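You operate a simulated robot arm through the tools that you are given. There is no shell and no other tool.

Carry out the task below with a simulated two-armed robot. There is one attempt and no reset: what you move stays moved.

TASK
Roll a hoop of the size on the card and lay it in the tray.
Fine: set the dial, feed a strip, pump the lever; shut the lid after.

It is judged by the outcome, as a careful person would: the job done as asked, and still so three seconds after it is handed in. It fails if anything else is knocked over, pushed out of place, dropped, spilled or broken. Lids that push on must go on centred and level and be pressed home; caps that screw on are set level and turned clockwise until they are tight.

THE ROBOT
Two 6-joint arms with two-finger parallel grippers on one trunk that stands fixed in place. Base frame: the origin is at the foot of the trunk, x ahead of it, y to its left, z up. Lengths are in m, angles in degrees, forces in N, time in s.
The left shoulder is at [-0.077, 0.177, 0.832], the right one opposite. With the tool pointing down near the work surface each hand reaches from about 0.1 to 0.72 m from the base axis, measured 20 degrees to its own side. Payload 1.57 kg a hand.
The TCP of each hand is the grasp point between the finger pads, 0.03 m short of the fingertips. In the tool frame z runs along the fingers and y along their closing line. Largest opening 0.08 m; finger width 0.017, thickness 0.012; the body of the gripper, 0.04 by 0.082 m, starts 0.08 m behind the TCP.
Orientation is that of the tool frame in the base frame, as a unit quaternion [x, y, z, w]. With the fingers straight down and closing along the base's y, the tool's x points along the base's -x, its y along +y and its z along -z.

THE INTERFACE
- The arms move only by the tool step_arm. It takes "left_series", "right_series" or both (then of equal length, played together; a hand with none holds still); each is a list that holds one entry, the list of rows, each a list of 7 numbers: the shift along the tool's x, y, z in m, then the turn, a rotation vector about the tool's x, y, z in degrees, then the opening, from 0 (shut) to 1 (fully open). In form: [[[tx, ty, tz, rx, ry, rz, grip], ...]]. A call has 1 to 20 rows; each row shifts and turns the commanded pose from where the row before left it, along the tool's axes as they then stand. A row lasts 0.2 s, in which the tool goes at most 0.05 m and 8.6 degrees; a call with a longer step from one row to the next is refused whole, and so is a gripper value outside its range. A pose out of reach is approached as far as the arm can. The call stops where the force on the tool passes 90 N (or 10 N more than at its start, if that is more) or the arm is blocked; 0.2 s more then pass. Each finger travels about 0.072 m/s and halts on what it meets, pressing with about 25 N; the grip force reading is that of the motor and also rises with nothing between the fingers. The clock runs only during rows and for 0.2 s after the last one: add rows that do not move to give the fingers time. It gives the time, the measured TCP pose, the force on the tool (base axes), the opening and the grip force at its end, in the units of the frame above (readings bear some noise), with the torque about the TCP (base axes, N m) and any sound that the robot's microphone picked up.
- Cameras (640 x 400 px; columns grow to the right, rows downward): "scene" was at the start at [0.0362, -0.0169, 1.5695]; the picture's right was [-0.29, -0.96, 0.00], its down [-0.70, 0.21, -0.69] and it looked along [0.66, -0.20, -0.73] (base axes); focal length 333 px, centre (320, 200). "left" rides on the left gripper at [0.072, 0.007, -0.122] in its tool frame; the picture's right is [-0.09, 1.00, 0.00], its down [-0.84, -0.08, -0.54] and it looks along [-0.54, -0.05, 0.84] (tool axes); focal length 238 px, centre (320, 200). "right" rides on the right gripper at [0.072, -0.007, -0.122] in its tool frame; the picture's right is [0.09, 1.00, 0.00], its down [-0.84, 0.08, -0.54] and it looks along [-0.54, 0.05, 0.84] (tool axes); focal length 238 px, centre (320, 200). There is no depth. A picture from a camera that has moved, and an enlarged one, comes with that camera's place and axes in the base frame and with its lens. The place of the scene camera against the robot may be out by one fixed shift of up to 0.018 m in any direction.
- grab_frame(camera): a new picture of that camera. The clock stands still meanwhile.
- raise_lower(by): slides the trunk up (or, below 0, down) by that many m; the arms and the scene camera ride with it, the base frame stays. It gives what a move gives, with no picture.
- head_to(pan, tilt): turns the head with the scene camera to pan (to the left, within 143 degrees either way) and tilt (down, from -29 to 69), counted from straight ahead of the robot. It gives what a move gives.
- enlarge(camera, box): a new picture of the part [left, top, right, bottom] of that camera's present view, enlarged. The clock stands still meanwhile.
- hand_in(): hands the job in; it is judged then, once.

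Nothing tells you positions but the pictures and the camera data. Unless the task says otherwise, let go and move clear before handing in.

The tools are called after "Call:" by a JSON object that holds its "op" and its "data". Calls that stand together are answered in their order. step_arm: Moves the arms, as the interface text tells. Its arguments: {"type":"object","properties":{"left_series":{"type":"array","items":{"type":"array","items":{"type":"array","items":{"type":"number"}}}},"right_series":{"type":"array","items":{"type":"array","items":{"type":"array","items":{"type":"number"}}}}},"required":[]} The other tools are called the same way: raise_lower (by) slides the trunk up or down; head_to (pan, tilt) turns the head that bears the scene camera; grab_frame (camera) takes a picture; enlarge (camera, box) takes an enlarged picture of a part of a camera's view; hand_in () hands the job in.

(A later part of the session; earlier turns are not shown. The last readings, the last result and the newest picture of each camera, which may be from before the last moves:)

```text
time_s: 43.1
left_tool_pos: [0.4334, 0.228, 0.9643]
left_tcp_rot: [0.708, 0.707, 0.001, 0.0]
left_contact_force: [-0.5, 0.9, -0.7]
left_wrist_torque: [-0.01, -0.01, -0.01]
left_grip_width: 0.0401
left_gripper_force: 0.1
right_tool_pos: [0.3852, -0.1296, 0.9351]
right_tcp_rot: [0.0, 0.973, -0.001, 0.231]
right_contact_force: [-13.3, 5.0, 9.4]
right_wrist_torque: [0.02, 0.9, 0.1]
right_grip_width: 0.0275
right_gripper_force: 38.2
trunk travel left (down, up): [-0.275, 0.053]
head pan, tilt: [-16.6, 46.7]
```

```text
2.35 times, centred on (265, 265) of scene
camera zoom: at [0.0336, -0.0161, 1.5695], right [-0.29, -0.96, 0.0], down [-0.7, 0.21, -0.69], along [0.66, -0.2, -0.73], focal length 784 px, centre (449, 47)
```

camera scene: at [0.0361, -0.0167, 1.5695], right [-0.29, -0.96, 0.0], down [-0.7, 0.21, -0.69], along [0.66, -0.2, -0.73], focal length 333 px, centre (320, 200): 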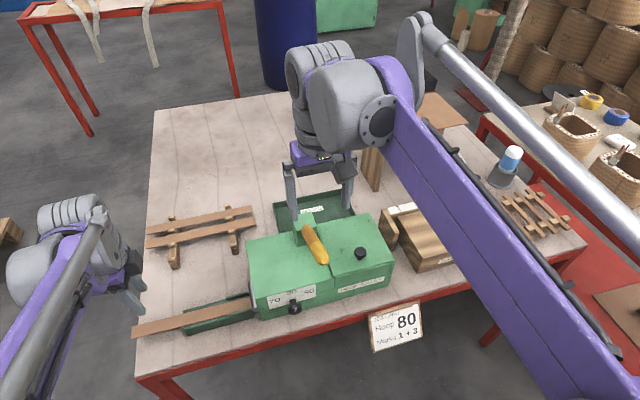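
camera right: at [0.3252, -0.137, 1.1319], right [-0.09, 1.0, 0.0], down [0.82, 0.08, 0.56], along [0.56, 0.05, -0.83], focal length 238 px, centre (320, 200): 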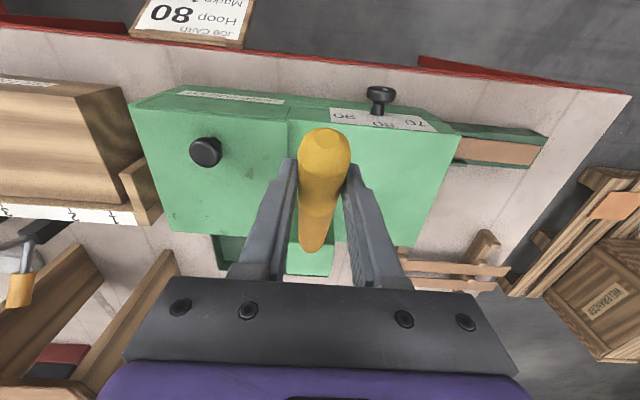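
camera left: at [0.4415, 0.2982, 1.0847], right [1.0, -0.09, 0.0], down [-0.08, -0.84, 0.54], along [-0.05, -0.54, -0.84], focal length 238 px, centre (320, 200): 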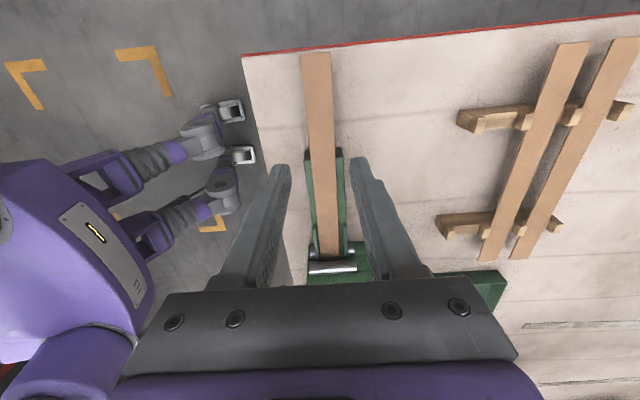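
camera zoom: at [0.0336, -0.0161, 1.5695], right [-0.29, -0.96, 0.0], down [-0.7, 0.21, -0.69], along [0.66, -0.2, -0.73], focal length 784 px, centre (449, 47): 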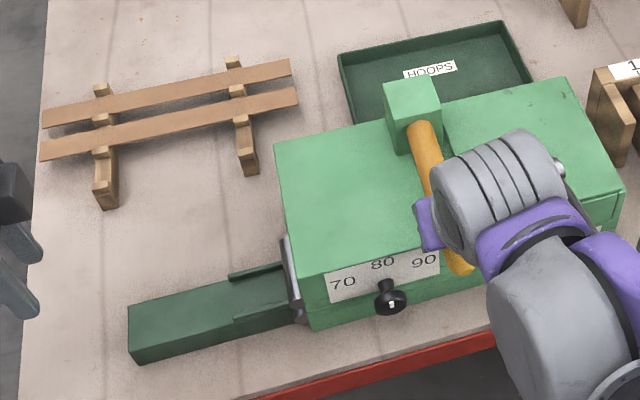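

The strip is fully drawn in. I'll give it one more full stroke to finish the roll, listening for any sound.

Call:
{"op": "step_arm", "data": {"right_series": [[[-0.0075, 0, -0.0125, 0, 7, 0, 0.25], [-0.0105, 0, -0.021, 0, 7, 0, 0.25], [-0.0105, 0, -0.0218, 0, 6, 0, 0.25], [-0.0074, 0, -0.017, 0, 5, 0, 0.25], [0, 0, 0, 0, 0, 0, 0.25]]]}}

Call:
{"op": "step_arm", "data": {"right_series": [[[0.0077, 0, 0.0197, 0, -5, 0, 0.25], [0.0089, 0, 0.0231, 0, -7, 0, 0.25], [0.0077, 0, 0.0228, 0, -7, 0, 0.25], [0.0045, 0, 0.0115, 0, -6, 0, 0.25], [0, 0, 0, 0, 0, 0, 0.25]]]}}

Call:
{"op": "step_arm", "data": {"right_series": [[[-0.0075, 0, -0.0125, 0, 7, 0, 0.25], [-0.0105, 0, -0.021, 0, 7, 0, 0.25], [-0.0105, 0, -0.0218, 0, 6, 0, 0.25], [-0.0074, 0, -0.017, 0, 5, 0, 0.25], [0, 0, 0, 0, 0, 0, 0.25]]]}}

Call:
{"op": "grab_frame", "data": {"camera": "right"}}

Call:
{"op": "grab_frame", "data": {"camera": "scene"}}

```text
time_s: 44.3
left_tool_pos: [0.4356, 0.2277, 0.9626]
left_tcp_rot: [0.706, 0.708, 0.0, 0.0]
left_contact_force: [0.3, -0.1, 0.1]
left_wrist_torque: [-0.01, 0.0, 0.02]
left_grip_width: 0.0402
left_gripper_force: 0.0
right_tool_pos: [0.4022, -0.1297, 1.0152]
right_tcp_rot: [0.0, 1.0, 0.0, 0.014]
right_contact_force: [2.8, 5.6, -4.0]
right_wrist_torque: [0.14, -0.25, 0.03]
right_grip_width: 0.028
right_gripper_force: 28.0
trunk travel left (down, up): [-0.275, 0.053]
head pan, tilt: [-16.6, 46.7]
```

```text
time_s: 45.5
left_tool_pos: [0.435, 0.227, 0.9622]
left_tcp_rot: [0.707, 0.707, 0.0, 0.0]
left_contact_force: [0.8, 1.2, -0.4]
left_wrist_torque: [-0.03, -0.04, 0.01]
left_grip_width: 0.04
left_gripper_force: 0.0
right_tool_pos: [0.3865, -0.1304, 0.9315]
right_tcp_rot: [0.001, 0.973, -0.001, 0.231]
right_contact_force: [-2.6, 3.6, -1.9]
right_wrist_torque: [0.03, 0.87, -0.11]
right_grip_width: 0.0276
right_gripper_force: 38.0
trunk travel left (down, up): [-0.275, 0.053]
head pan, tilt: [-16.6, 46.7]
```

```text
time_s: 46.7
left_tool_pos: [0.4363, 0.2265, 0.9623]
left_tcp_rot: [0.707, 0.707, 0.0, -0.001]
left_contact_force: [-0.1, -1.0, -0.8]
left_wrist_torque: [-0.02, 0.0, -0.02]
left_grip_width: 0.0397
left_gripper_force: 0.1
right_tool_pos: [0.4032, -0.1288, 1.0102]
right_tcp_rot: [0.0, 1.0, 0.0, 0.014]
right_contact_force: [2.7, 4.2, -27.7]
right_wrist_torque: [0.02, -0.35, 0.02]
right_grip_width: 0.0275
right_gripper_force: 38.1
trunk travel left (down, up): [-0.275, 0.053]
head pan, tilt: [-16.6, 46.7]
```

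```text
taken
camera right: at [0.327, -0.137, 1.1309], right [-0.09, 1.0, 0.0], down [0.82, 0.08, 0.56], along [0.56, 0.05, -0.83], focal length 238 px, centre (320, 200)
```

right: 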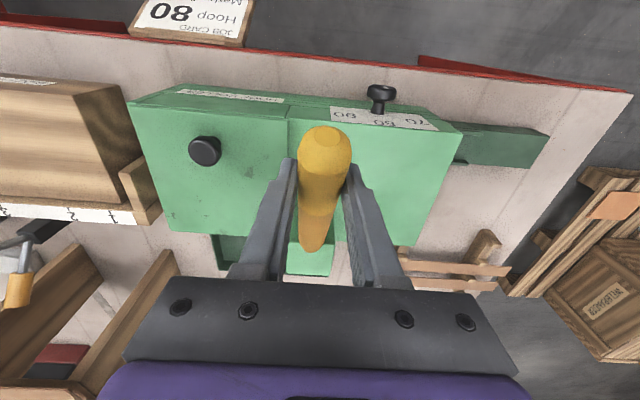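

```text
taken
camera scene: at [0.0388, -0.0167, 1.5693], right [-0.29, -0.96, 0.0], down [-0.7, 0.21, -0.69], along [0.66, -0.2, -0.73], focal length 333 px, centre (320, 200)
```

scene: 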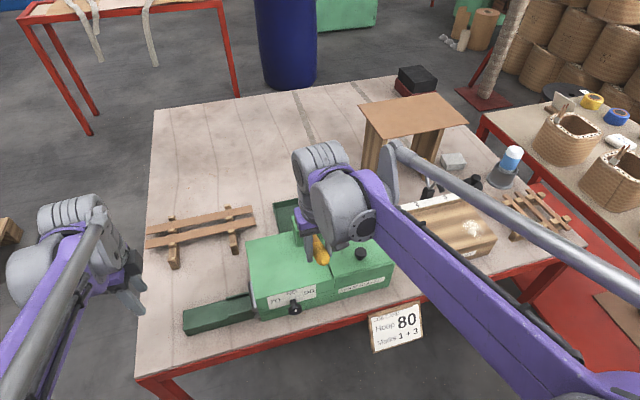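

The last stroke met almost no resistance, so the roll is done. I'll release the lever at its top position, back off upward, and look at the lid.

Call:
{"op": "step_arm", "data": {"right_series": [[[0, 0, 0.002, 0, 0, 0, 0.25], [0, 0, 0, 0, 0, 0, 0.5], [0, 0, 0, 0, 0, 0, 0.8], [0, 0, 0, 0, 0, 0, 0.8], [0, 0, -0.03, 0, 1.6, 0, 0.8], [0, 0, -0.04, 0, 0, 0, 0.8], [0, 0, -0.045, 0, 0, 0, 0.8], [0, 0, -0.045, 0, 0, 0, 0.8], [0.01, -0.045, 0, 0, 0, 0, 0.8], [0.01, -0.045, 0, 0, 0, 0, 0.8], [0, 0, 0, 0, 0, 0, 0.8]]]}}

Call:
{"op": "grab_frame", "data": {"camera": "right"}}

Call:
{"op": "grab_frame", "data": {"camera": "scene"}}

```text
time_s: 49.1
left_tool_pos: [0.4346, 0.2286, 0.961]
left_tcp_rot: [0.707, 0.707, -0.001, 0.0]
left_contact_force: [0.9, -0.4, -0.5]
left_wrist_torque: [0.0, 0.01, 0.01]
left_grip_width: 0.04
left_gripper_force: 0.1
right_tool_pos: [0.3818, -0.2219, 1.1691]
right_tcp_rot: [0.0, 1.0, 0.0, 0.001]
right_contact_force: [1.1, 0.0, 1.2]
right_wrist_torque: [0.06, 0.01, 0.01]
right_grip_width: 0.0641
right_gripper_force: 0.0
trunk travel left (down, up): [-0.275, 0.053]
head pan, tilt: [-16.6, 46.7]
```

```text
taken
camera right: at [0.3088, -0.2284, 1.2921], right [-0.09, 1.0, 0.0], down [0.84, 0.08, 0.54], along [0.54, 0.05, -0.84], focal length 238 px, centre (320, 200)
```

right: 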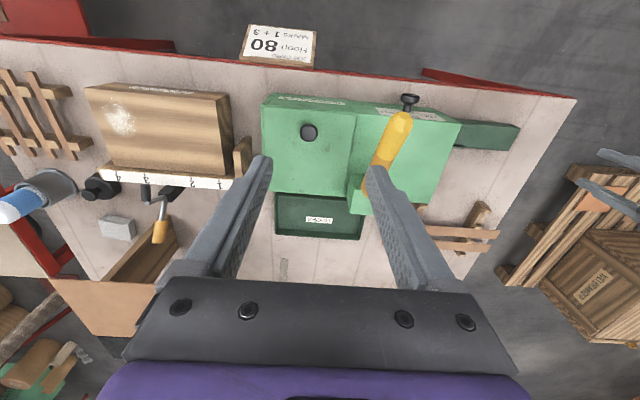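

```text
taken
camera scene: at [0.0362, -0.0166, 1.5695], right [-0.29, -0.96, 0.0], down [-0.7, 0.21, -0.69], along [0.66, -0.2, -0.73], focal length 333 px, centre (320, 200)
```

scene: 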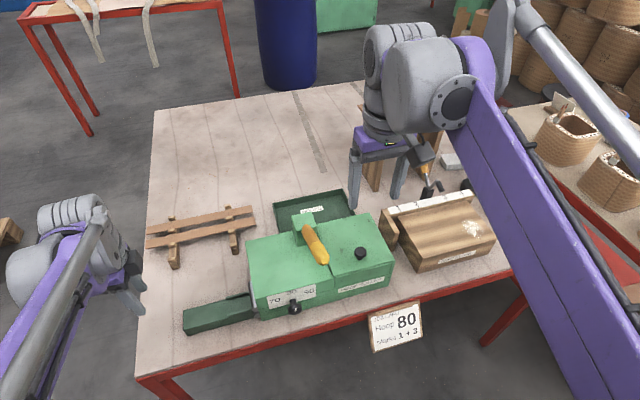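

The machine hasn't shifted and the lever is back where it started. I'll zoom on the lid and its edges to find the hinge.

Call:
{"op": "enlarge", "data": {"camera": "right", "box": [220, 80, 412, 240]}}

Call:
{"op": "enlarge", "data": {"camera": "scene", "box": [310, 195, 420, 305]}}

```text
2.50 times, centred on (316, 160) of right
camera zoom: at [0.3088, -0.2284, 1.2921], right [-0.09, 1.0, 0.0], down [0.84, 0.08, 0.54], along [0.54, 0.05, -0.84], focal length 596 px, centre (330, 300)
```

zoom: 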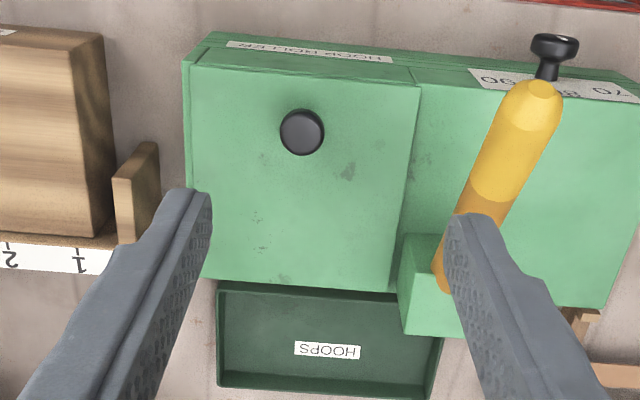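

```text
3.64 times, centred on (365, 250) of scene
camera zoom: at [0.0362, -0.0166, 1.5695], right [-0.29, -0.96, 0.0], down [-0.7, 0.21, -0.69], along [0.66, -0.2, -0.73], focal length 1212 px, centre (156, 18)
```

zoom: 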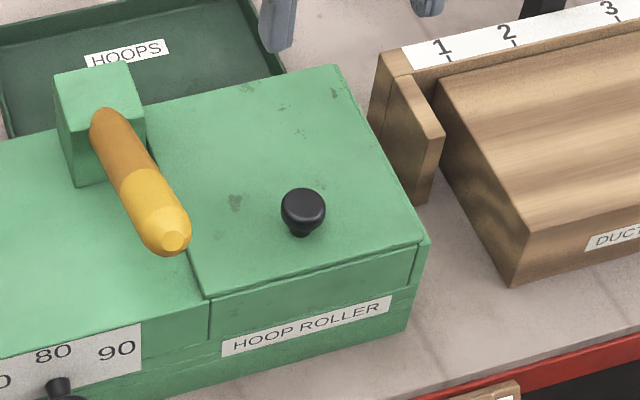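

The lid covers the right half, with its knob near the front edge, so it probably hinges at the rear. I'll bring the right hand over the knob at (0.4255, −0.2365) and grip its head.

Call:
{"op": "step_arm", "data": {"right_series": [[[-0.0219, -0.0073, 0.02, 0, 0, 0, 0.7], [-0.0218, -0.0073, 0.03, 0, 0, 0, 0.6], [0, 0, 0.045, 0, 0, 0, 0.6], [0, 0, 0.045, 0, 0, 0, 0.6], [0, 0, 0.04, 0, 0, 0, 0.6], [0, 0, 0, 0, 0, 0, 0.6]]]}}

Call:
{"op": "grab_frame", "data": {"camera": "right"}}

Call:
{"op": "enlarge", "data": {"camera": "scene", "box": [300, 170, 420, 300]}}

```text
time_s: 50.5
left_tool_pos: [0.4349, 0.2286, 0.9618]
left_tcp_rot: [0.707, 0.708, 0.0, 0.0]
left_contact_force: [-0.3, -0.5, -0.2]
left_wrist_torque: [-0.03, -0.03, 0.0]
left_grip_width: 0.0402
left_gripper_force: 0.1
right_tool_pos: [0.4253, -0.2341, 0.9883]
right_tcp_rot: [0.0, 1.0, -0.001, 0.001]
right_contact_force: [1.1, -0.3, -0.8]
right_wrist_torque: [-0.04, 0.0, -0.01]
right_grip_width: 0.0477
right_gripper_force: 0.1
trunk travel left (down, up): [-0.275, 0.053]
head pan, tilt: [-16.6, 46.7]
```

```text
taken
camera right: at [0.3525, -0.241, 1.1107], right [-0.09, 1.0, 0.0], down [0.84, 0.08, 0.54], along [0.54, 0.05, -0.84], focal length 238 px, centre (320, 200)
```

right: 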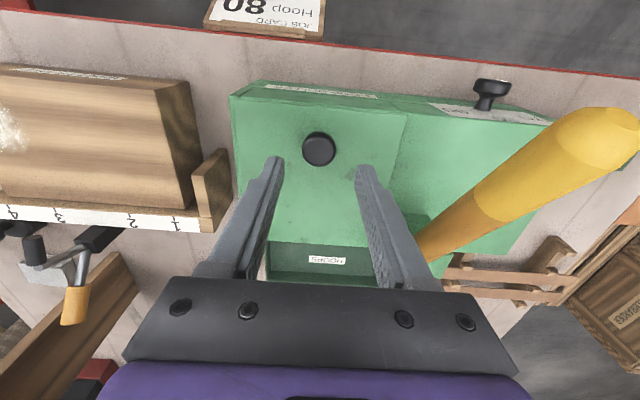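

```text
3.08 times, centred on (360, 235) of scene
camera zoom: at [0.0359, -0.0168, 1.5695], right [-0.29, -0.96, 0.0], down [-0.7, 0.21, -0.69], along [0.66, -0.2, -0.73], focal length 1026 px, centre (197, 92)
```

zoom: 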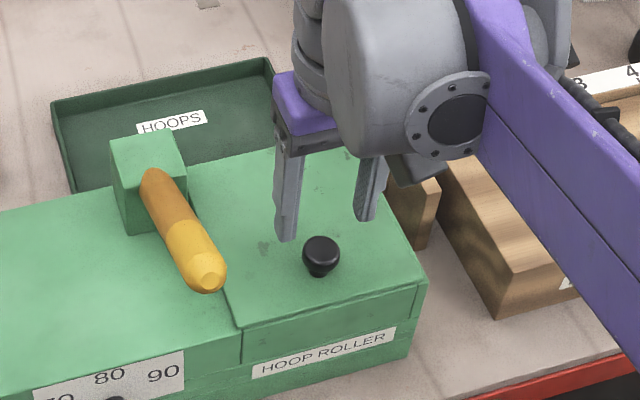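

Call:
{"op": "step_arm", "data": {"right_series": [[[0.001, -0.0015, 0.03, 0, 0, 0, 0.6], [0, 0, 0.02, 0, 0, 0, 0.6], [0, 0, 0.012, 0, 0, 0, 0.6], [0, 0, 0, 0, 0, 0, 0.6]]]}}

Call:
{"op": "enlarge", "data": {"camera": "right", "box": [220, 70, 420, 220]}}

Call:
{"op": "enlarge", "data": {"camera": "scene", "box": [310, 200, 400, 290]}}

```text
time_s: 51.5
left_tool_pos: [0.4338, 0.229, 0.9638]
left_tcp_rot: [0.707, 0.707, 0.0, 0.001]
left_contact_force: [-0.3, 0.1, -0.2]
left_wrist_torque: [-0.02, -0.01, -0.01]
left_grip_width: 0.0399
left_gripper_force: 0.1
right_tool_pos: [0.4238, -0.2366, 0.9311]
right_tcp_rot: [0.0, 1.0, -0.001, 0.003]
right_contact_force: [10.4, -6.6, 55.7]
right_wrist_torque: [1.03, -0.29, -0.03]
right_grip_width: 0.0466
right_gripper_force: 0.1
trunk travel left (down, up): [-0.275, 0.053]
head pan, tilt: [-16.6, 46.7]
```

```text
2.67 times, centred on (320, 145) of right
camera zoom: at [0.3502, -0.2432, 1.0531], right [-0.09, 1.0, 0.0], down [0.83, 0.08, 0.55], along [0.54, 0.05, -0.84], focal length 636 px, centre (320, 347)
```

zoom: 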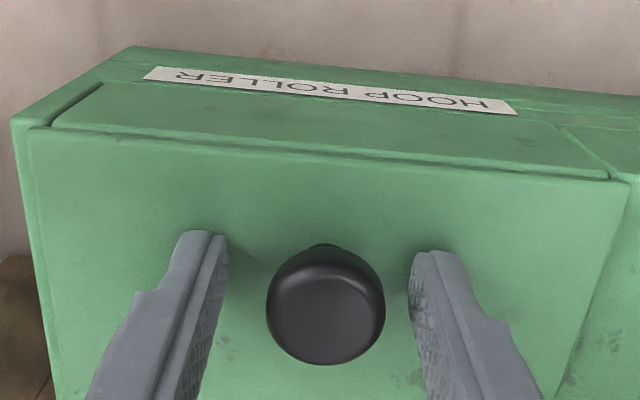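

```text
4.44 times, centred on (355, 245) of scene
camera zoom: at [0.0337, -0.0158, 1.5702], right [-0.29, -0.96, 0.0], down [-0.7, 0.21, -0.69], along [0.66, -0.2, -0.73], focal length 1482 px, centre (164, 0)
```

zoom: 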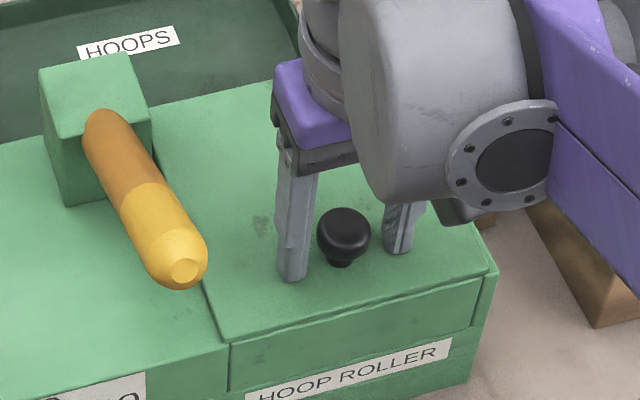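

The fingertips touched the lid top (about z 0.90), so I'll raise 6 mm and close on the knob.

Call:
{"op": "step_arm", "data": {"right_series": [[[0, 0, -0.009, 0, 0, 0, 0.6], [0, 0, 0, 0, 0, 0, 0.4], [0, 0, 0, 0, 0, 0, 0.2], [0, 0, 0, 0, 0, 0, 0.2], [0, 0, 0, 0, 0, 0, 0.2]]]}}

Call:
{"op": "enlarge", "data": {"camera": "right", "box": [220, 70, 420, 220]}}

```text
time_s: 52.7
left_tool_pos: [0.4334, 0.2288, 0.9622]
left_tcp_rot: [0.707, 0.707, -0.001, 0.0]
left_contact_force: [-0.5, -0.2, -0.4]
left_wrist_torque: [0.01, 0.01, -0.02]
left_grip_width: 0.0398
left_gripper_force: 0.0
right_tool_pos: [0.4241, -0.2345, 0.9385]
right_tcp_rot: [-0.001, 1.0, 0.0, 0.0]
right_contact_force: [-9.0, 16.0, -7.9]
right_wrist_torque: [0.27, 1.22, 0.11]
right_grip_width: 0.0274
right_gripper_force: 37.9
trunk travel left (down, up): [-0.275, 0.053]
head pan, tilt: [-16.6, 46.7]
```

```text
2.67 times, centred on (320, 145) of right
camera zoom: at [0.3498, -0.2421, 1.0607], right [-0.09, 1.0, 0.0], down [0.84, 0.08, 0.54], along [0.54, 0.05, -0.84], focal length 636 px, centre (320, 347)
```

zoom: 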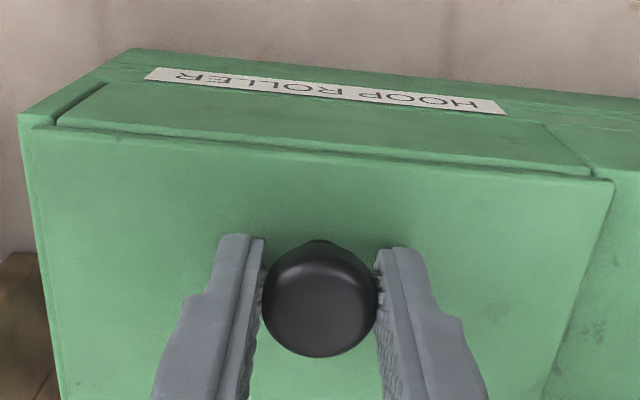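

The knob is held. I'll lift about 1 cm, slightly rearward, and see how the lid moves.

Call:
{"op": "step_arm", "data": {"right_series": [[[0, 0.001, 0, 0, 0, 0, 0.2], [-0.001, 0, -0.005, 0, 2, 0, 0.2], [-0.001, 0, -0.006, 0, 3, 0, 0.2], [0, 0, 0, 0, 0, 0, 0.2]]]}}

Call:
{"op": "enlarge", "data": {"camera": "right", "box": [200, 60, 440, 240]}}

Call:
{"op": "enlarge", "data": {"camera": "scene", "box": [290, 180, 420, 310]}}

```text
time_s: 53.7
left_tool_pos: [0.4343, 0.2287, 0.963]
left_tcp_rot: [0.708, 0.707, 0.0, 0.0]
left_contact_force: [0.1, -0.8, -0.4]
left_wrist_torque: [-0.01, 0.05, 0.01]
left_grip_width: 0.04
left_gripper_force: 0.0
right_tool_pos: [0.4258, -0.235, 0.9487]
right_tcp_rot: [-0.001, 0.999, -0.001, -0.041]
right_contact_force: [5.5, 11.0, 5.9]
right_wrist_torque: [0.21, -1.19, 0.0]
right_grip_width: 0.0272
right_gripper_force: 38.4
trunk travel left (down, up): [-0.275, 0.053]
head pan, tilt: [-16.6, 46.7]
```

```text
2.22 times, centred on (320, 150) of right
camera zoom: at [0.3639, -0.2417, 1.077], right [-0.09, 1.0, 0.01], down [0.88, 0.08, 0.47], along [0.47, 0.05, -0.88], focal length 530 px, centre (320, 311)
```

zoom: 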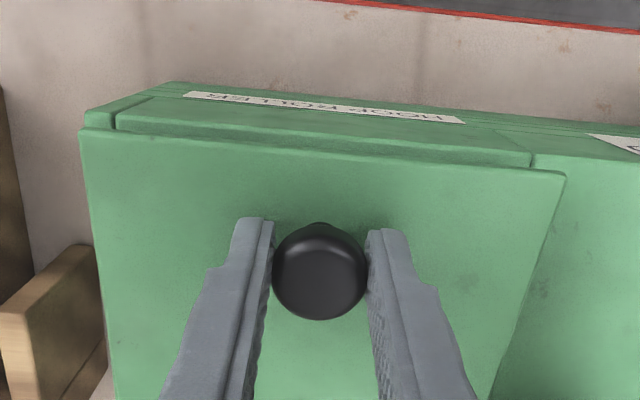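

```text
3.08 times, centred on (355, 245) of scene
camera zoom: at [0.0363, -0.0151, 1.5696], right [-0.29, -0.96, 0.0], down [-0.7, 0.21, -0.69], along [0.66, -0.2, -0.73], focal length 1026 px, centre (212, 62)
```

zoom: 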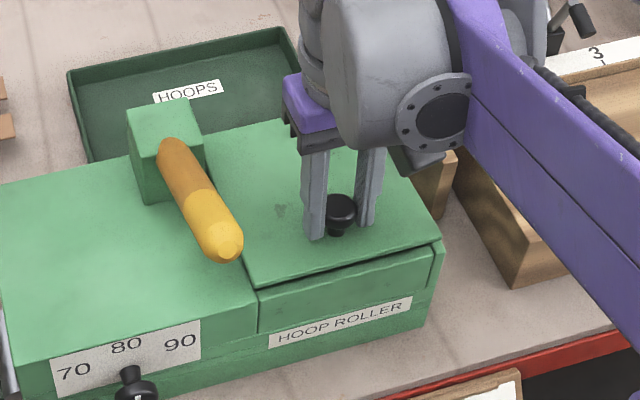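

The lid's front edge is rising while the rear stays down, so it hinges at the back. I'll keep lifting along the hinge arc.

Call:
{"op": "step_arm", "data": {"right_series": [[[-0.0055, 0, -0.0115, 0, 0, 0, 0.2], [-0.0055, 0, -0.0115, 0, 0, 0, 0.2], [-0.009, 0, -0.0113, 0, 0, 0, 0.2], [-0.009, 0, -0.0113, 0, 0, 0, 0.2], [0, 0, 0, 0, 0, 0, 0.2]]]}}

Call:
{"op": "grab_frame", "data": {"camera": "right"}}

Call:
{"op": "grab_frame", "data": {"camera": "scene"}}

```text
time_s: 54.9
left_tool_pos: [0.4335, 0.23, 0.9628]
left_tcp_rot: [0.707, 0.707, -0.001, 0.0]
left_contact_force: [0.2, -0.1, -0.3]
left_wrist_torque: [0.0, 0.02, 0.06]
left_grip_width: 0.0398
left_gripper_force: 0.1
right_tool_pos: [0.457, -0.2344, 0.9914]
right_tcp_rot: [0.0, 0.999, -0.001, -0.043]
right_contact_force: [-5.3, 11.7, -1.8]
right_wrist_torque: [0.26, 0.43, -0.14]
right_grip_width: 0.0269
right_gripper_force: 37.1
trunk travel left (down, up): [-0.275, 0.053]
head pan, tilt: [-16.6, 46.7]
```

```text
taken
camera right: at [0.3954, -0.2419, 1.1194], right [-0.09, 1.0, 0.01], down [0.88, 0.08, 0.47], along [0.47, 0.05, -0.88], focal length 238 px, centre (320, 200)
```

right: 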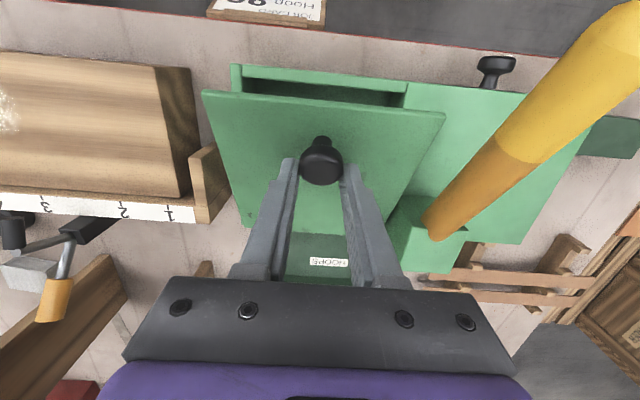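

```text
taken
camera scene: at [0.0356, -0.0151, 1.5695], right [-0.29, -0.96, 0.0], down [-0.7, 0.21, -0.69], along [0.66, -0.2, -0.73], focal length 333 px, centre (320, 200)
```

scene: 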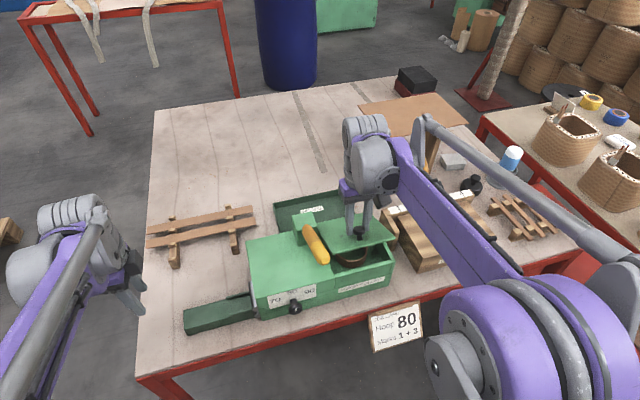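

The lid opens on its rear hinge and I can see a hoop inside. I'll keep opening along the arc toward vertical and beyond.

Call:
{"op": "step_arm", "data": {"right_series": [[[-0.0115, 0, -0.009, 0, 0, 0, 0.2], [-0.0115, 0, -0.009, 0, 0, 0, 0.2], [-0.0135, 0, -0.0065, 0, 0, 0, 0.2], [-0.0135, 0, -0.0055, 0, 0, 0, 0.2], [0, 0, 0, 0, 0, 0, 0.2]]]}}

Call:
{"op": "grab_frame", "data": {"camera": "right"}}

Call:
{"op": "grab_frame", "data": {"camera": "scene"}}

```text
time_s: 56.1
left_tool_pos: [0.434, 0.2287, 0.9622]
left_tcp_rot: [0.707, 0.707, 0.0, 0.0]
left_contact_force: [-0.2, 0.8, -0.5]
left_wrist_torque: [-0.01, -0.01, 0.02]
left_grip_width: 0.04
left_gripper_force: 0.1
right_tool_pos: [0.511, -0.235, 1.0152]
right_tcp_rot: [0.0, 0.999, -0.001, -0.043]
right_contact_force: [-0.6, -0.3, -0.1]
right_wrist_torque: [0.0, -0.03, 0.0]
right_grip_width: 0.0159
right_gripper_force: 0.0
trunk travel left (down, up): [-0.275, 0.053]
head pan, tilt: [-16.6, 46.7]
```

```text
taken
camera right: at [0.448, -0.2421, 1.1438], right [-0.09, 1.0, 0.01], down [0.88, 0.08, 0.47], along [0.47, 0.05, -0.88], focal length 238 px, centre (320, 200)
```

right: 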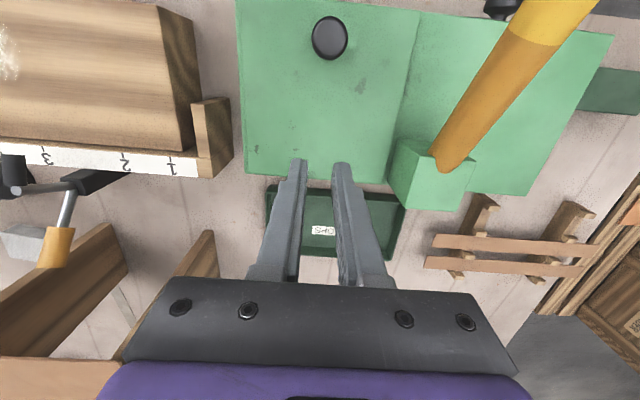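

```text
taken
camera scene: at [0.0358, -0.0167, 1.5695], right [-0.29, -0.96, 0.0], down [-0.7, 0.21, -0.69], along [0.66, -0.2, -0.73], focal length 333 px, centre (320, 200)
```

scene: 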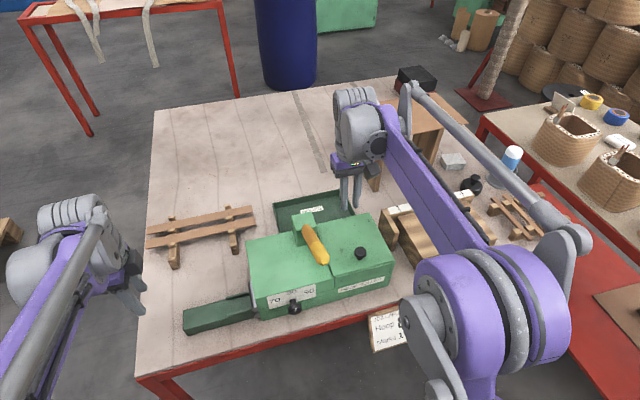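

The knob slipped out partway and the lid dropped shut on its own. My arc was off: the lid's rear edge (hinge) is at x ≈ 0.55. I'll re-grip and follow the corrected arc, tilting the hand with the lid, first checking that nothing shifted.

Call:
{"op": "step_arm", "data": {"right_series": [[[0, 0, -0.01, 0, -5, 0, 0.3], [0.043, 0, 0, 0, 0, 0, 0.6], [0.0425, 0, 0, 0, 0, 0, 0.6], [0, 0, 0.01, 0, 0, 0, 0.6], [0, 0, 0, 0, 0, 0, 0.6]]]}}

Call:
{"op": "grab_frame", "data": {"camera": "right"}}

Call:
{"op": "enlarge", "data": {"camera": "scene", "box": [240, 180, 420, 320]}}

```text
time_s: 57.3
left_tool_pos: [0.4339, 0.2271, 0.9635]
left_tcp_rot: [0.708, 0.707, 0.0, 0.001]
left_contact_force: [0.2, 0.2, 0.4]
left_wrist_torque: [0.05, -0.06, -0.02]
left_grip_width: 0.0399
left_gripper_force: 0.0
right_tool_pos: [0.4252, -0.2357, 1.0145]
right_tcp_rot: [0.0, 1.0, 0.0, 0.001]
right_contact_force: [-0.8, -0.3, 0.0]
right_wrist_torque: [0.03, -0.04, 0.0]
right_grip_width: 0.0481
right_gripper_force: 0.1
trunk travel left (down, up): [-0.275, 0.053]
head pan, tilt: [-16.6, 46.7]
```

```text
taken
camera right: at [0.3521, -0.2427, 1.1377], right [-0.09, 1.0, 0.0], down [0.84, 0.08, 0.54], along [0.54, 0.05, -0.84], focal length 238 px, centre (320, 200)
```

right: 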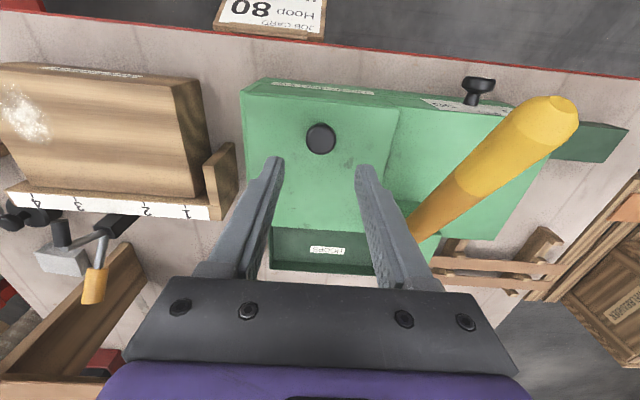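

```text
2.86 times, centred on (330, 250) of scene
camera zoom: at [0.0354, -0.0168, 1.5695], right [-0.29, -0.96, 0.0], down [-0.7, 0.21, -0.69], along [0.66, -0.2, -0.73], focal length 952 px, centre (291, 57)
```

zoom: 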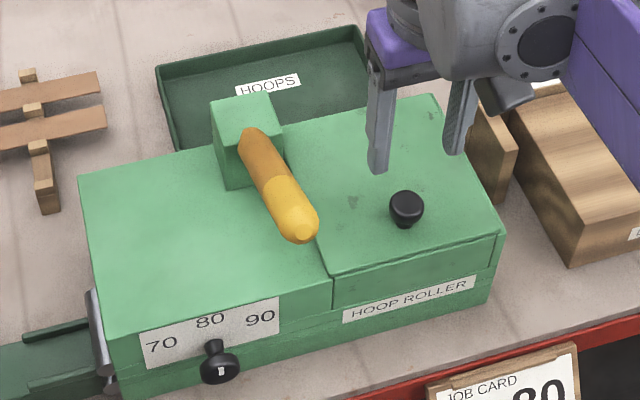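

Nothing has shifted and the lid is properly closed. Descending again to grip the knob.

Call:
{"op": "step_arm", "data": {"right_series": [[[0, 0.001, 0.04, 0, 0, 0, 0.6], [0, 0, 0.025, 0, 0, 0, 0.6], [0, 0, 0.0125, 0, 0, 0, 0.6], [0, 0, 0, 0, 0, 0, 0.45], [0, 0, 0, 0, 0, 0, 0.2], [0, 0, 0, 0, 0, 0, 0.2], [0, 0, 0, 0, 0, 0, 0.2]]]}}

Call:
{"op": "enlarge", "data": {"camera": "right", "box": [220, 70, 420, 220]}}

```text
time_s: 58.9
left_tool_pos: [0.4335, 0.2284, 0.9632]
left_tcp_rot: [0.708, 0.707, -0.001, 0.0]
left_contact_force: [0.0, 0.2, 0.0]
left_wrist_torque: [0.0, 0.02, 0.0]
left_grip_width: 0.0397
left_gripper_force: 0.0
right_tool_pos: [0.426, -0.2352, 0.9396]
right_tcp_rot: [0.001, 1.0, -0.001, 0.0]
right_contact_force: [-1.3, 9.2, -5.2]
right_wrist_torque: [0.28, 0.53, 0.01]
right_grip_width: 0.0273
right_gripper_force: 37.8
trunk travel left (down, up): [-0.275, 0.053]
head pan, tilt: [-16.6, 46.7]
```

```text
2.67 times, centred on (320, 145) of right
camera zoom: at [0.3536, -0.2421, 1.0622], right [-0.09, 1.0, 0.0], down [0.84, 0.08, 0.54], along [0.54, 0.05, -0.84], focal length 636 px, centre (320, 347)
```

zoom: 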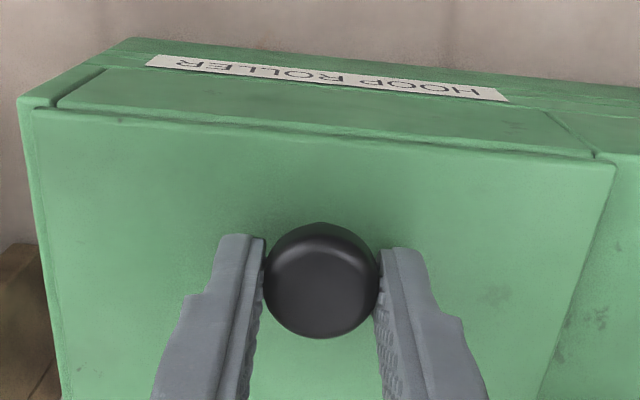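

Knob is centred between the pads. Following the corrected arc to about 45°.

Call:
{"op": "step_arm", "data": {"right_series": [[[-0.0062, 0, -0.0157, 0, 3, 0, 0.15], [-0.0053, 0, -0.0159, 0, 3, 0, 0.15], [-0.0086, 0, -0.0147, 0, 3, 0, 0.15], [-0.0077, 0, -0.0152, 0, 3, 0, 0.15], [-0.0108, 0, -0.0133, 0, 3, 0, 0.15], [-0.01, 0, -0.0138, 0, 3, 0, 0.15], [0, 0, 0, 0, 0, 0, 0.15]]]}}

Call:
{"op": "grab_frame", "data": {"camera": "right"}}

Call:
{"op": "enlarge", "data": {"camera": "scene", "box": [240, 150, 440, 310]}}

```text
time_s: 60.5
left_tool_pos: [0.4349, 0.2274, 0.963]
left_tcp_rot: [0.708, 0.706, -0.001, -0.001]
left_contact_force: [0.6, 0.5, 0.1]
left_wrist_torque: [0.02, 0.02, -0.03]
left_grip_width: 0.0401
left_gripper_force: 0.0
right_tool_pos: [0.4851, -0.2351, 1.0195]
right_tcp_rot: [0.0, 0.988, -0.001, -0.156]
right_contact_force: [-1.2, -3.1, -1.0]
right_wrist_torque: [-0.03, 0.13, 0.01]
right_grip_width: 0.0272
right_gripper_force: 37.3
trunk travel left (down, up): [-0.275, 0.053]
head pan, tilt: [-16.6, 46.7]
```

```text
taken
camera right: at [0.4535, -0.2419, 1.1583], right [-0.09, 1.0, 0.03], down [0.96, 0.08, 0.26], along [0.26, 0.05, -0.97], focal length 238 px, centre (320, 200)
```

right: 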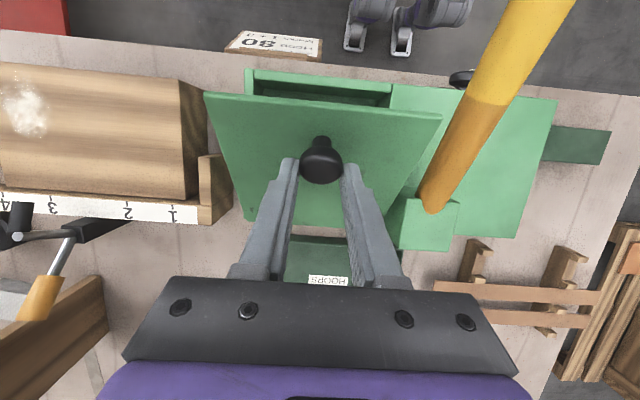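

```text
2.50 times, centred on (340, 230) of scene
camera zoom: at [0.0361, -0.0175, 1.5694], right [-0.29, -0.96, 0.0], down [-0.7, 0.21, -0.69], along [0.66, -0.2, -0.73], focal length 833 px, centre (270, 125)
```

zoom: 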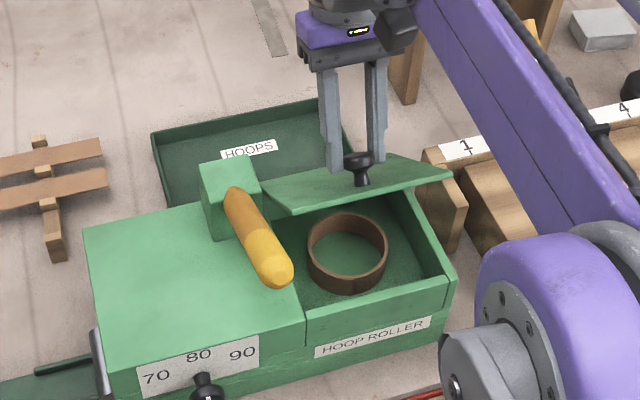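

The hoop lies flat in the chamber and forces are small. I'll continue opening through vertical.

Call:
{"op": "step_arm", "data": {"right_series": [[[-0.0126, 0, -0.0116, 0, 3, 0, 0.15], [-0.012, 0, -0.0123, 0, 3, 0, 0.15], [-0.0145, 0, -0.0097, 0, 3, 0, 0.15], [-0.0139, 0, -0.0105, 0, 3, 0, 0.15], [0, 0, 0, 0, 0, 0, 0.15]]]}}

Call:
{"op": "grab_frame", "data": {"camera": "right"}}

Call:
{"op": "enlarge", "data": {"camera": "scene", "box": [240, 130, 440, 310]}}

```text
time_s: 61.7
left_tool_pos: [0.4346, 0.2275, 0.9629]
left_tcp_rot: [0.707, 0.707, 0.0, 0.0]
left_contact_force: [0.2, 0.4, 0.9]
left_wrist_torque: [0.0, -0.02, 0.05]
left_grip_width: 0.0399
left_gripper_force: 0.1
right_tool_pos: [0.5417, -0.2347, 1.0373]
right_tcp_rot: [-0.002, 0.97, -0.001, -0.243]
right_contact_force: [6.7, -18.5, -65.7]
right_wrist_torque: [2.85, -0.2, 0.4]
right_grip_width: 0.0124
right_gripper_force: 0.1
right hand out of reach, approached as far as the arm can: row 4
trunk travel left (down, up): [-0.275, 0.053]
head pan, tilt: [-16.6, 46.7]
```

```text
taken
camera right: at [0.535, -0.241, 1.1797], right [-0.08, 1.0, 0.04], down [0.99, 0.08, 0.09], along [0.08, 0.05, -1.0], focal length 238 px, centre (320, 200)
```

right: 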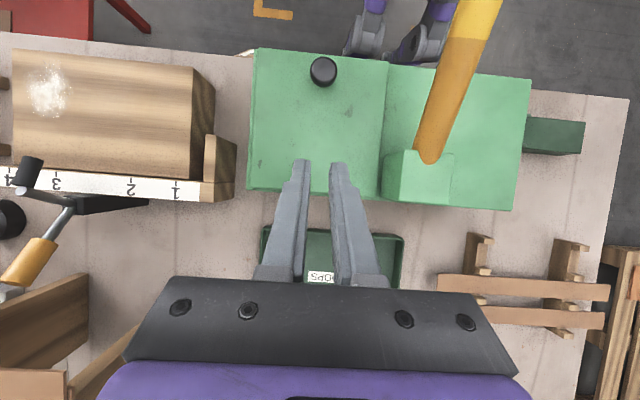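

```text
2.22 times, centred on (340, 220) of scene
camera zoom: at [0.0361, -0.0172, 1.5695], right [-0.29, -0.96, 0.0], down [-0.7, 0.21, -0.69], along [0.66, -0.2, -0.73], focal length 741 px, centre (276, 156)
```

zoom: 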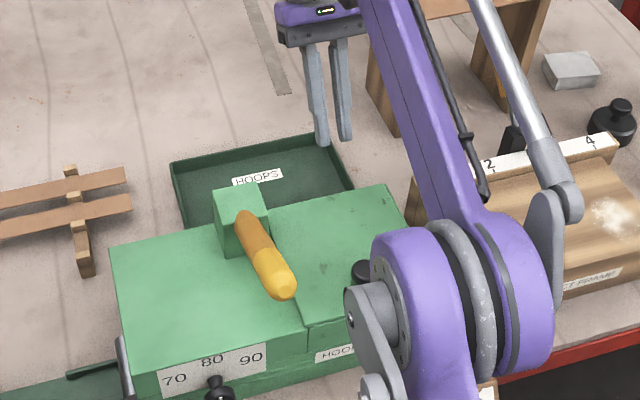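

The knob slipped out again near 60–70° with a high reading, and the arm reported the reach limit. I'll check the current contact state before moving.

Call:
{"op": "step_arm", "data": {"right_series": [[[0, 0, 0, 0, 0, 0, 0.15]]]}}

Call:
{"op": "grab_frame", "data": {"camera": "scene"}}

```text
time_s: 62.1
left_tool_pos: [0.4347, 0.2269, 0.964]
left_tcp_rot: [0.707, 0.707, 0.001, 0.0]
left_contact_force: [0.1, -0.1, 0.2]
left_wrist_torque: [0.02, 0.04, 0.0]
left_grip_width: 0.0397
left_gripper_force: 0.0
right_tool_pos: [0.5431, -0.2353, 1.0365]
right_tcp_rot: [-0.001, 0.97, -0.001, -0.242]
right_contact_force: [12.3, -21.7, -64.2]
right_wrist_torque: [3.62, 0.73, 0.46]
right_grip_width: 0.0119
right_gripper_force: 0.2
trunk travel left (down, up): [-0.275, 0.053]
head pan, tilt: [-16.6, 46.7]
```

```text
taken
camera scene: at [0.0358, -0.0169, 1.5695], right [-0.29, -0.96, 0.0], down [-0.7, 0.21, -0.69], along [0.66, -0.2, -0.73], focal length 333 px, centre (320, 200)
```

scene: 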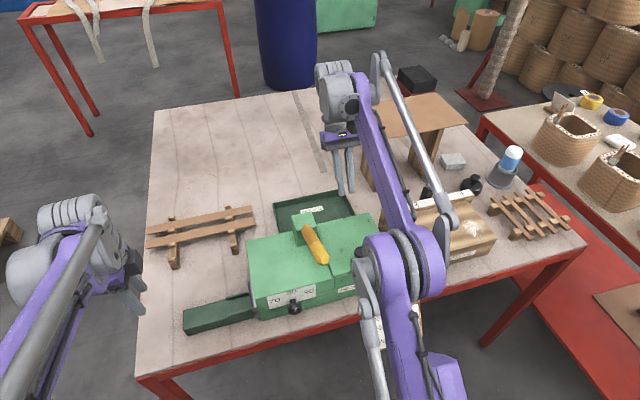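

The force persists, so part of the arm (likely forearm or elbow) is probably against something in this stretched posture. I'll back out along the same path right away.

Call:
{"op": "step_arm", "data": {"right_series": [[[0.0145, 0, 0.0097, 0, -3, 0, 0.15], [0.012, 0, 0.0123, 0, -3, 0, 0.15], [0.0126, 0, 0.0116, 0, -3, 0, 0.15], [0, 0, 0, 0, 0, 0, 0.15]]]}}

Call:
{"op": "grab_frame", "data": {"camera": "scene"}}

Call:
{"op": "grab_frame", "data": {"camera": "right"}}

```text
time_s: 63.1
left_tool_pos: [0.4342, 0.2281, 0.9622]
left_tcp_rot: [0.707, 0.707, 0.0, 0.0]
left_contact_force: [-0.3, 0.4, 0.6]
left_wrist_torque: [0.03, 0.01, 0.02]
left_grip_width: 0.04
left_gripper_force: 0.1
right_tool_pos: [0.4909, -0.236, 1.0258]
right_tcp_rot: [0.0, 0.983, 0.0, -0.181]
right_contact_force: [0.2, 0.5, 0.6]
right_wrist_torque: [-0.02, -0.02, 0.02]
right_grip_width: 0.0118
right_gripper_force: 0.0
trunk travel left (down, up): [-0.275, 0.053]
head pan, tilt: [-16.6, 46.7]
```

```text
taken
camera scene: at [0.0369, -0.017, 1.5695], right [-0.29, -0.96, 0.0], down [-0.7, 0.21, -0.69], along [0.66, -0.2, -0.73], focal length 333 px, centre (320, 200)
```

scene: 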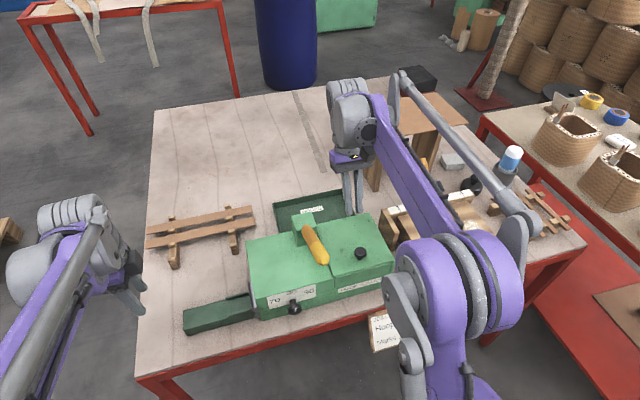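

```text
taken
camera right: at [0.4664, -0.2424, 1.1657], right [-0.09, 1.0, 0.03], down [0.98, 0.08, 0.21], along [0.2, 0.05, -0.98], focal length 238 px, centre (320, 200)
```

right: 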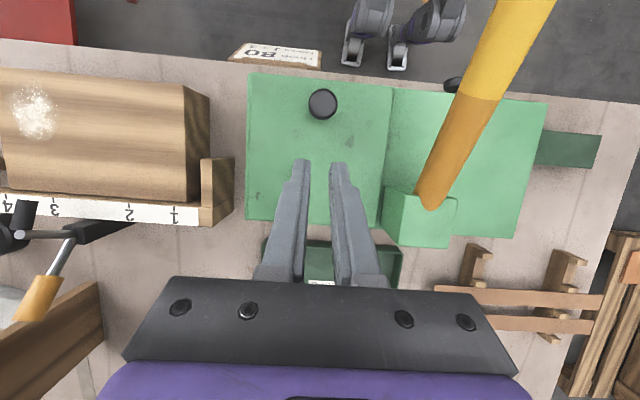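

The force is gone; the tilted posture had run into the arm's limit. I'll straighten the hand to vertical and check, without the lid, that it can reach the full arc (x up to ~0.61 at z ≈ 1.04).

Call:
{"op": "step_arm", "data": {"right_series": [[[0, 0, 0, 0, -7, 0, 0.15], [0, 0, 0, 0, -7, 0, 0.15], [0, 0, 0, 0, -6.9, 0, 0.15], [-0.03, 0, -0.005, 0, 0, 0, 0.15], [-0.03, 0, -0.005, 0, 0, 0, 0.15], [-0.03, 0, -0.005, 0, 0, 0, 0.15], [-0.025, 0, 0, 0, 0, 0, 0.15], [0, 0, 0, 0, 0, 0, 0.15]]]}}

Call:
{"op": "grab_frame", "data": {"camera": "scene"}}

```text
time_s: 64.9
left_tool_pos: [0.4337, 0.2287, 0.9632]
left_tcp_rot: [0.707, 0.707, 0.0, 0.001]
left_contact_force: [0.9, -0.6, 0.0]
left_wrist_torque: [0.0, 0.01, -0.02]
left_grip_width: 0.0398
left_gripper_force: 0.1
right_tool_pos: [0.6069, -0.2347, 1.0415]
right_tcp_rot: [0.0, 1.0, -0.001, 0.0]
right_contact_force: [0.4, -1.3, 0.6]
right_wrist_torque: [0.01, 0.02, -0.02]
right_grip_width: 0.012
right_gripper_force: 0.1
trunk travel left (down, up): [-0.275, 0.053]
head pan, tilt: [-16.6, 46.7]
```

```text
taken
camera scene: at [0.0354, -0.0168, 1.5695], right [-0.29, -0.96, 0.0], down [-0.7, 0.21, -0.69], along [0.66, -0.2, -0.73], focal length 333 px, centre (320, 200)
```

scene: 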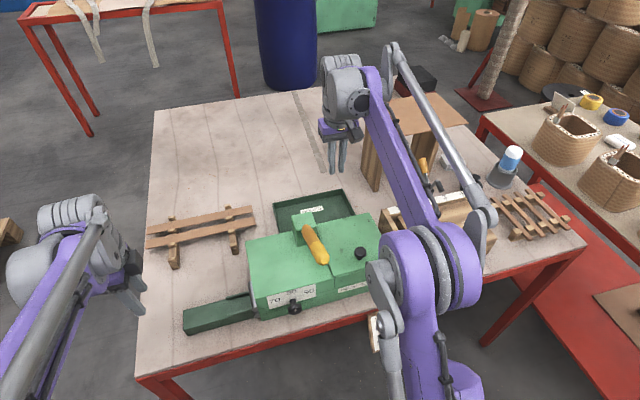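

The vertical posture reaches the whole arc freely. Back to the knob to grip it once more.

Call:
{"op": "step_arm", "data": {"right_series": [[[0.045, 0, 0, 0, 0, 0, 0.3], [0.045, 0, 0, 0, 0, 0, 0.6], [0.045, 0, 0, 0, 0, 0, 0.6], [0.0462, 0, 0, 0, 0, 0, 0.6], [0, 0, 0.04, 0, 0, 0, 0.6], [0, 0, 0.04, 0, 0, 0, 0.6], [0, 0, 0.0225, 0, 0, 0, 0.6], [0, 0, 0, 0, 0, 0, 0.45], [0, 0, 0, 0, 0, 0, 0.2], [0, 0, 0, 0, 0, 0, 0.1], [0, 0, 0, 0, 0, 0, 0.1]]]}}

Call:
{"op": "enlarge", "data": {"camera": "right", "box": [220, 70, 420, 220]}}

```text
time_s: 67.3
left_tool_pos: [0.4345, 0.227, 0.9616]
left_tcp_rot: [0.707, 0.707, 0.0, 0.0]
left_contact_force: [0.5, -0.3, 0.3]
left_wrist_torque: [0.03, 0.03, 0.02]
left_grip_width: 0.04
left_gripper_force: 0.1
right_tool_pos: [0.4251, -0.2338, 0.9371]
right_tcp_rot: [0.0, 1.0, 0.0, 0.0]
right_contact_force: [0.9, -3.8, -2.6]
right_wrist_torque: [-0.09, 0.06, -0.02]
right_grip_width: 0.0274
right_gripper_force: 38.6
trunk travel left (down, up): [-0.275, 0.053]
head pan, tilt: [-16.6, 46.7]
```

```text
2.67 times, centred on (320, 145) of right
camera zoom: at [0.3519, -0.2419, 1.06], right [-0.09, 1.0, 0.0], down [0.84, 0.08, 0.54], along [0.54, 0.05, -0.84], focal length 636 px, centre (320, 347)
```

zoom: 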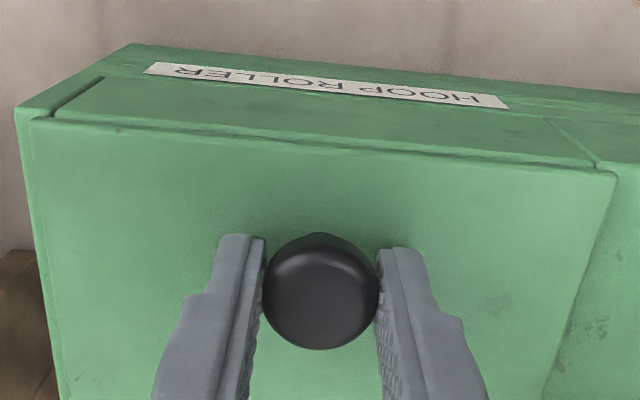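

Gripped and centred. Lifting along the arc with the hand kept vertical, to about 45° first.

Call:
{"op": "step_arm", "data": {"right_series": [[[-0.0045, 0, -0.0157, 0, 0, 0, 0.1], [-0.0057, 0, -0.0157, 0, 0, 0, 0.1], [-0.0085, 0, -0.0142, 0, 0, 0, 0.1], [-0.0095, 0, -0.0136, 0, 0, 0, 0.1], [-0.0118, 0, -0.0117, 0, 0, 0, 0.1], [-0.0128, 0, -0.0104, 0, 0, 0, 0.1], [0, 0, 0, 0, 0, 0, 0.1]]]}}

Call:
{"op": "grab_frame", "data": {"camera": "right"}}

Call:
{"op": "enlarge", "data": {"camera": "scene", "box": [240, 150, 440, 310]}}

```text
time_s: 68.9
left_tool_pos: [0.4354, 0.2285, 0.9634]
left_tcp_rot: [0.707, 0.707, -0.001, 0.0]
left_contact_force: [0.1, -0.2, -0.4]
left_wrist_torque: [0.01, 0.0, 0.03]
left_grip_width: 0.04
left_gripper_force: 0.0
right_tool_pos: [0.477, -0.2344, 1.0199]
right_tcp_rot: [0.001, 1.0, -0.001, 0.0]
right_contact_force: [-2.7, 2.2, -1.6]
right_wrist_torque: [0.15, 0.32, -0.04]
right_grip_width: 0.0267
right_gripper_force: 37.2
trunk travel left (down, up): [-0.275, 0.053]
head pan, tilt: [-16.6, 46.7]
```

```text
taken
camera right: at [0.4043, -0.242, 1.1422], right [-0.09, 1.0, 0.0], down [0.84, 0.08, 0.54], along [0.54, 0.05, -0.84], focal length 238 px, centre (320, 200)
```

right: 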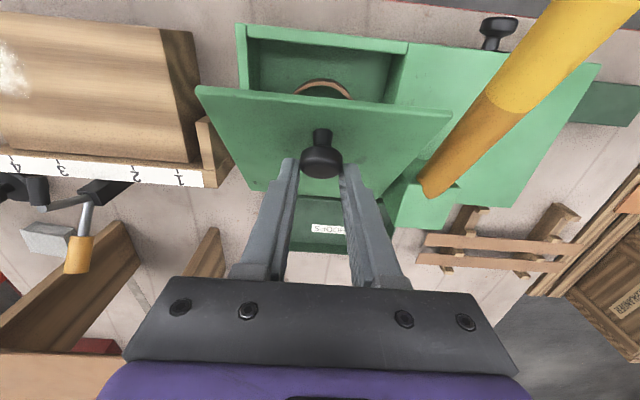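

```text
2.50 times, centred on (340, 230) of scene
camera zoom: at [0.0358, -0.0165, 1.5695], right [-0.29, -0.96, 0.0], down [-0.7, 0.21, -0.69], along [0.66, -0.2, -0.73], focal length 833 px, centre (270, 125)
```

zoom: 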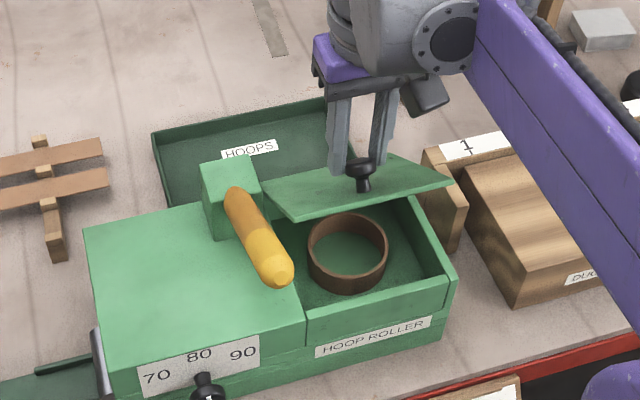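

The lid is at about 41° but the knob has crept to within a few mm of the fingertips, so going further would slip again. I'll lower the lid back down gently and re-grip deeper.

Call:
{"op": "step_arm", "data": {"right_series": [[[0.0128, 0, 0.0104, 0, 0, 0, 0.1], [0.0118, 0, 0.0117, 0, 0, 0, 0.1], [0.0095, 0, 0.0136, 0, 0, 0, 0.1], [0.0085, 0, 0.0142, 0, 0, 0, 0.1], [0.0057, 0, 0.0157, 0, 0, 0, 0.1], [0.0045, 0, 0.0157, 0, 0, 0, 0.1], [0, 0, 0, 0, 0, 0, 0.1]]]}}

Call:
{"op": "enlarge", "data": {"camera": "right", "box": [220, 70, 420, 220]}}

```text
time_s: 70.2
left_tool_pos: [0.4319, 0.2281, 0.9658]
left_tcp_rot: [0.707, 0.707, 0.002, 0.001]
left_contact_force: [0.7, 0.0, -0.6]
left_wrist_torque: [0.01, 0.0, 0.04]
left_grip_width: 0.0401
left_gripper_force: 0.1
right_tool_pos: [0.4321, -0.2355, 0.9592]
right_tcp_rot: [0.0, 1.0, -0.002, 0.006]
right_contact_force: [5.8, 1.4, 66.6]
right_wrist_torque: [0.1, 0.31, -0.06]
right_grip_width: 0.0081
right_gripper_force: 0.1
trunk travel left (down, up): [-0.275, 0.053]
head pan, tilt: [-16.6, 46.7]
stopped in row 6 (right hand): the force on the tool passed its limit at 120 N (the readings are from after the stop); the commanded pose is now the measured one
```

```text
2.67 times, centred on (320, 145) of right
camera zoom: at [0.3572, -0.2413, 1.0803], right [-0.09, 1.0, -0.01], down [0.83, 0.08, 0.55], along [0.55, 0.05, -0.83], focal length 636 px, centre (320, 347)
```

zoom: 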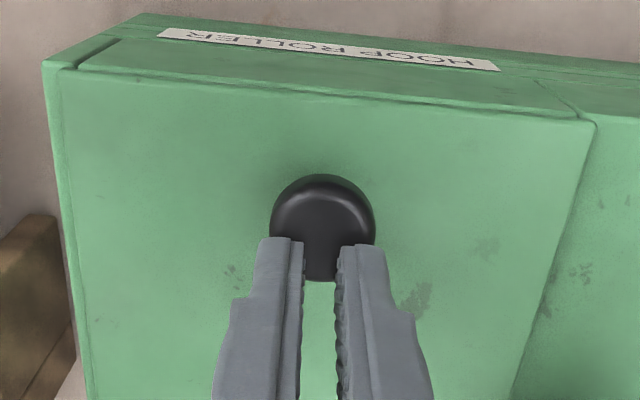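

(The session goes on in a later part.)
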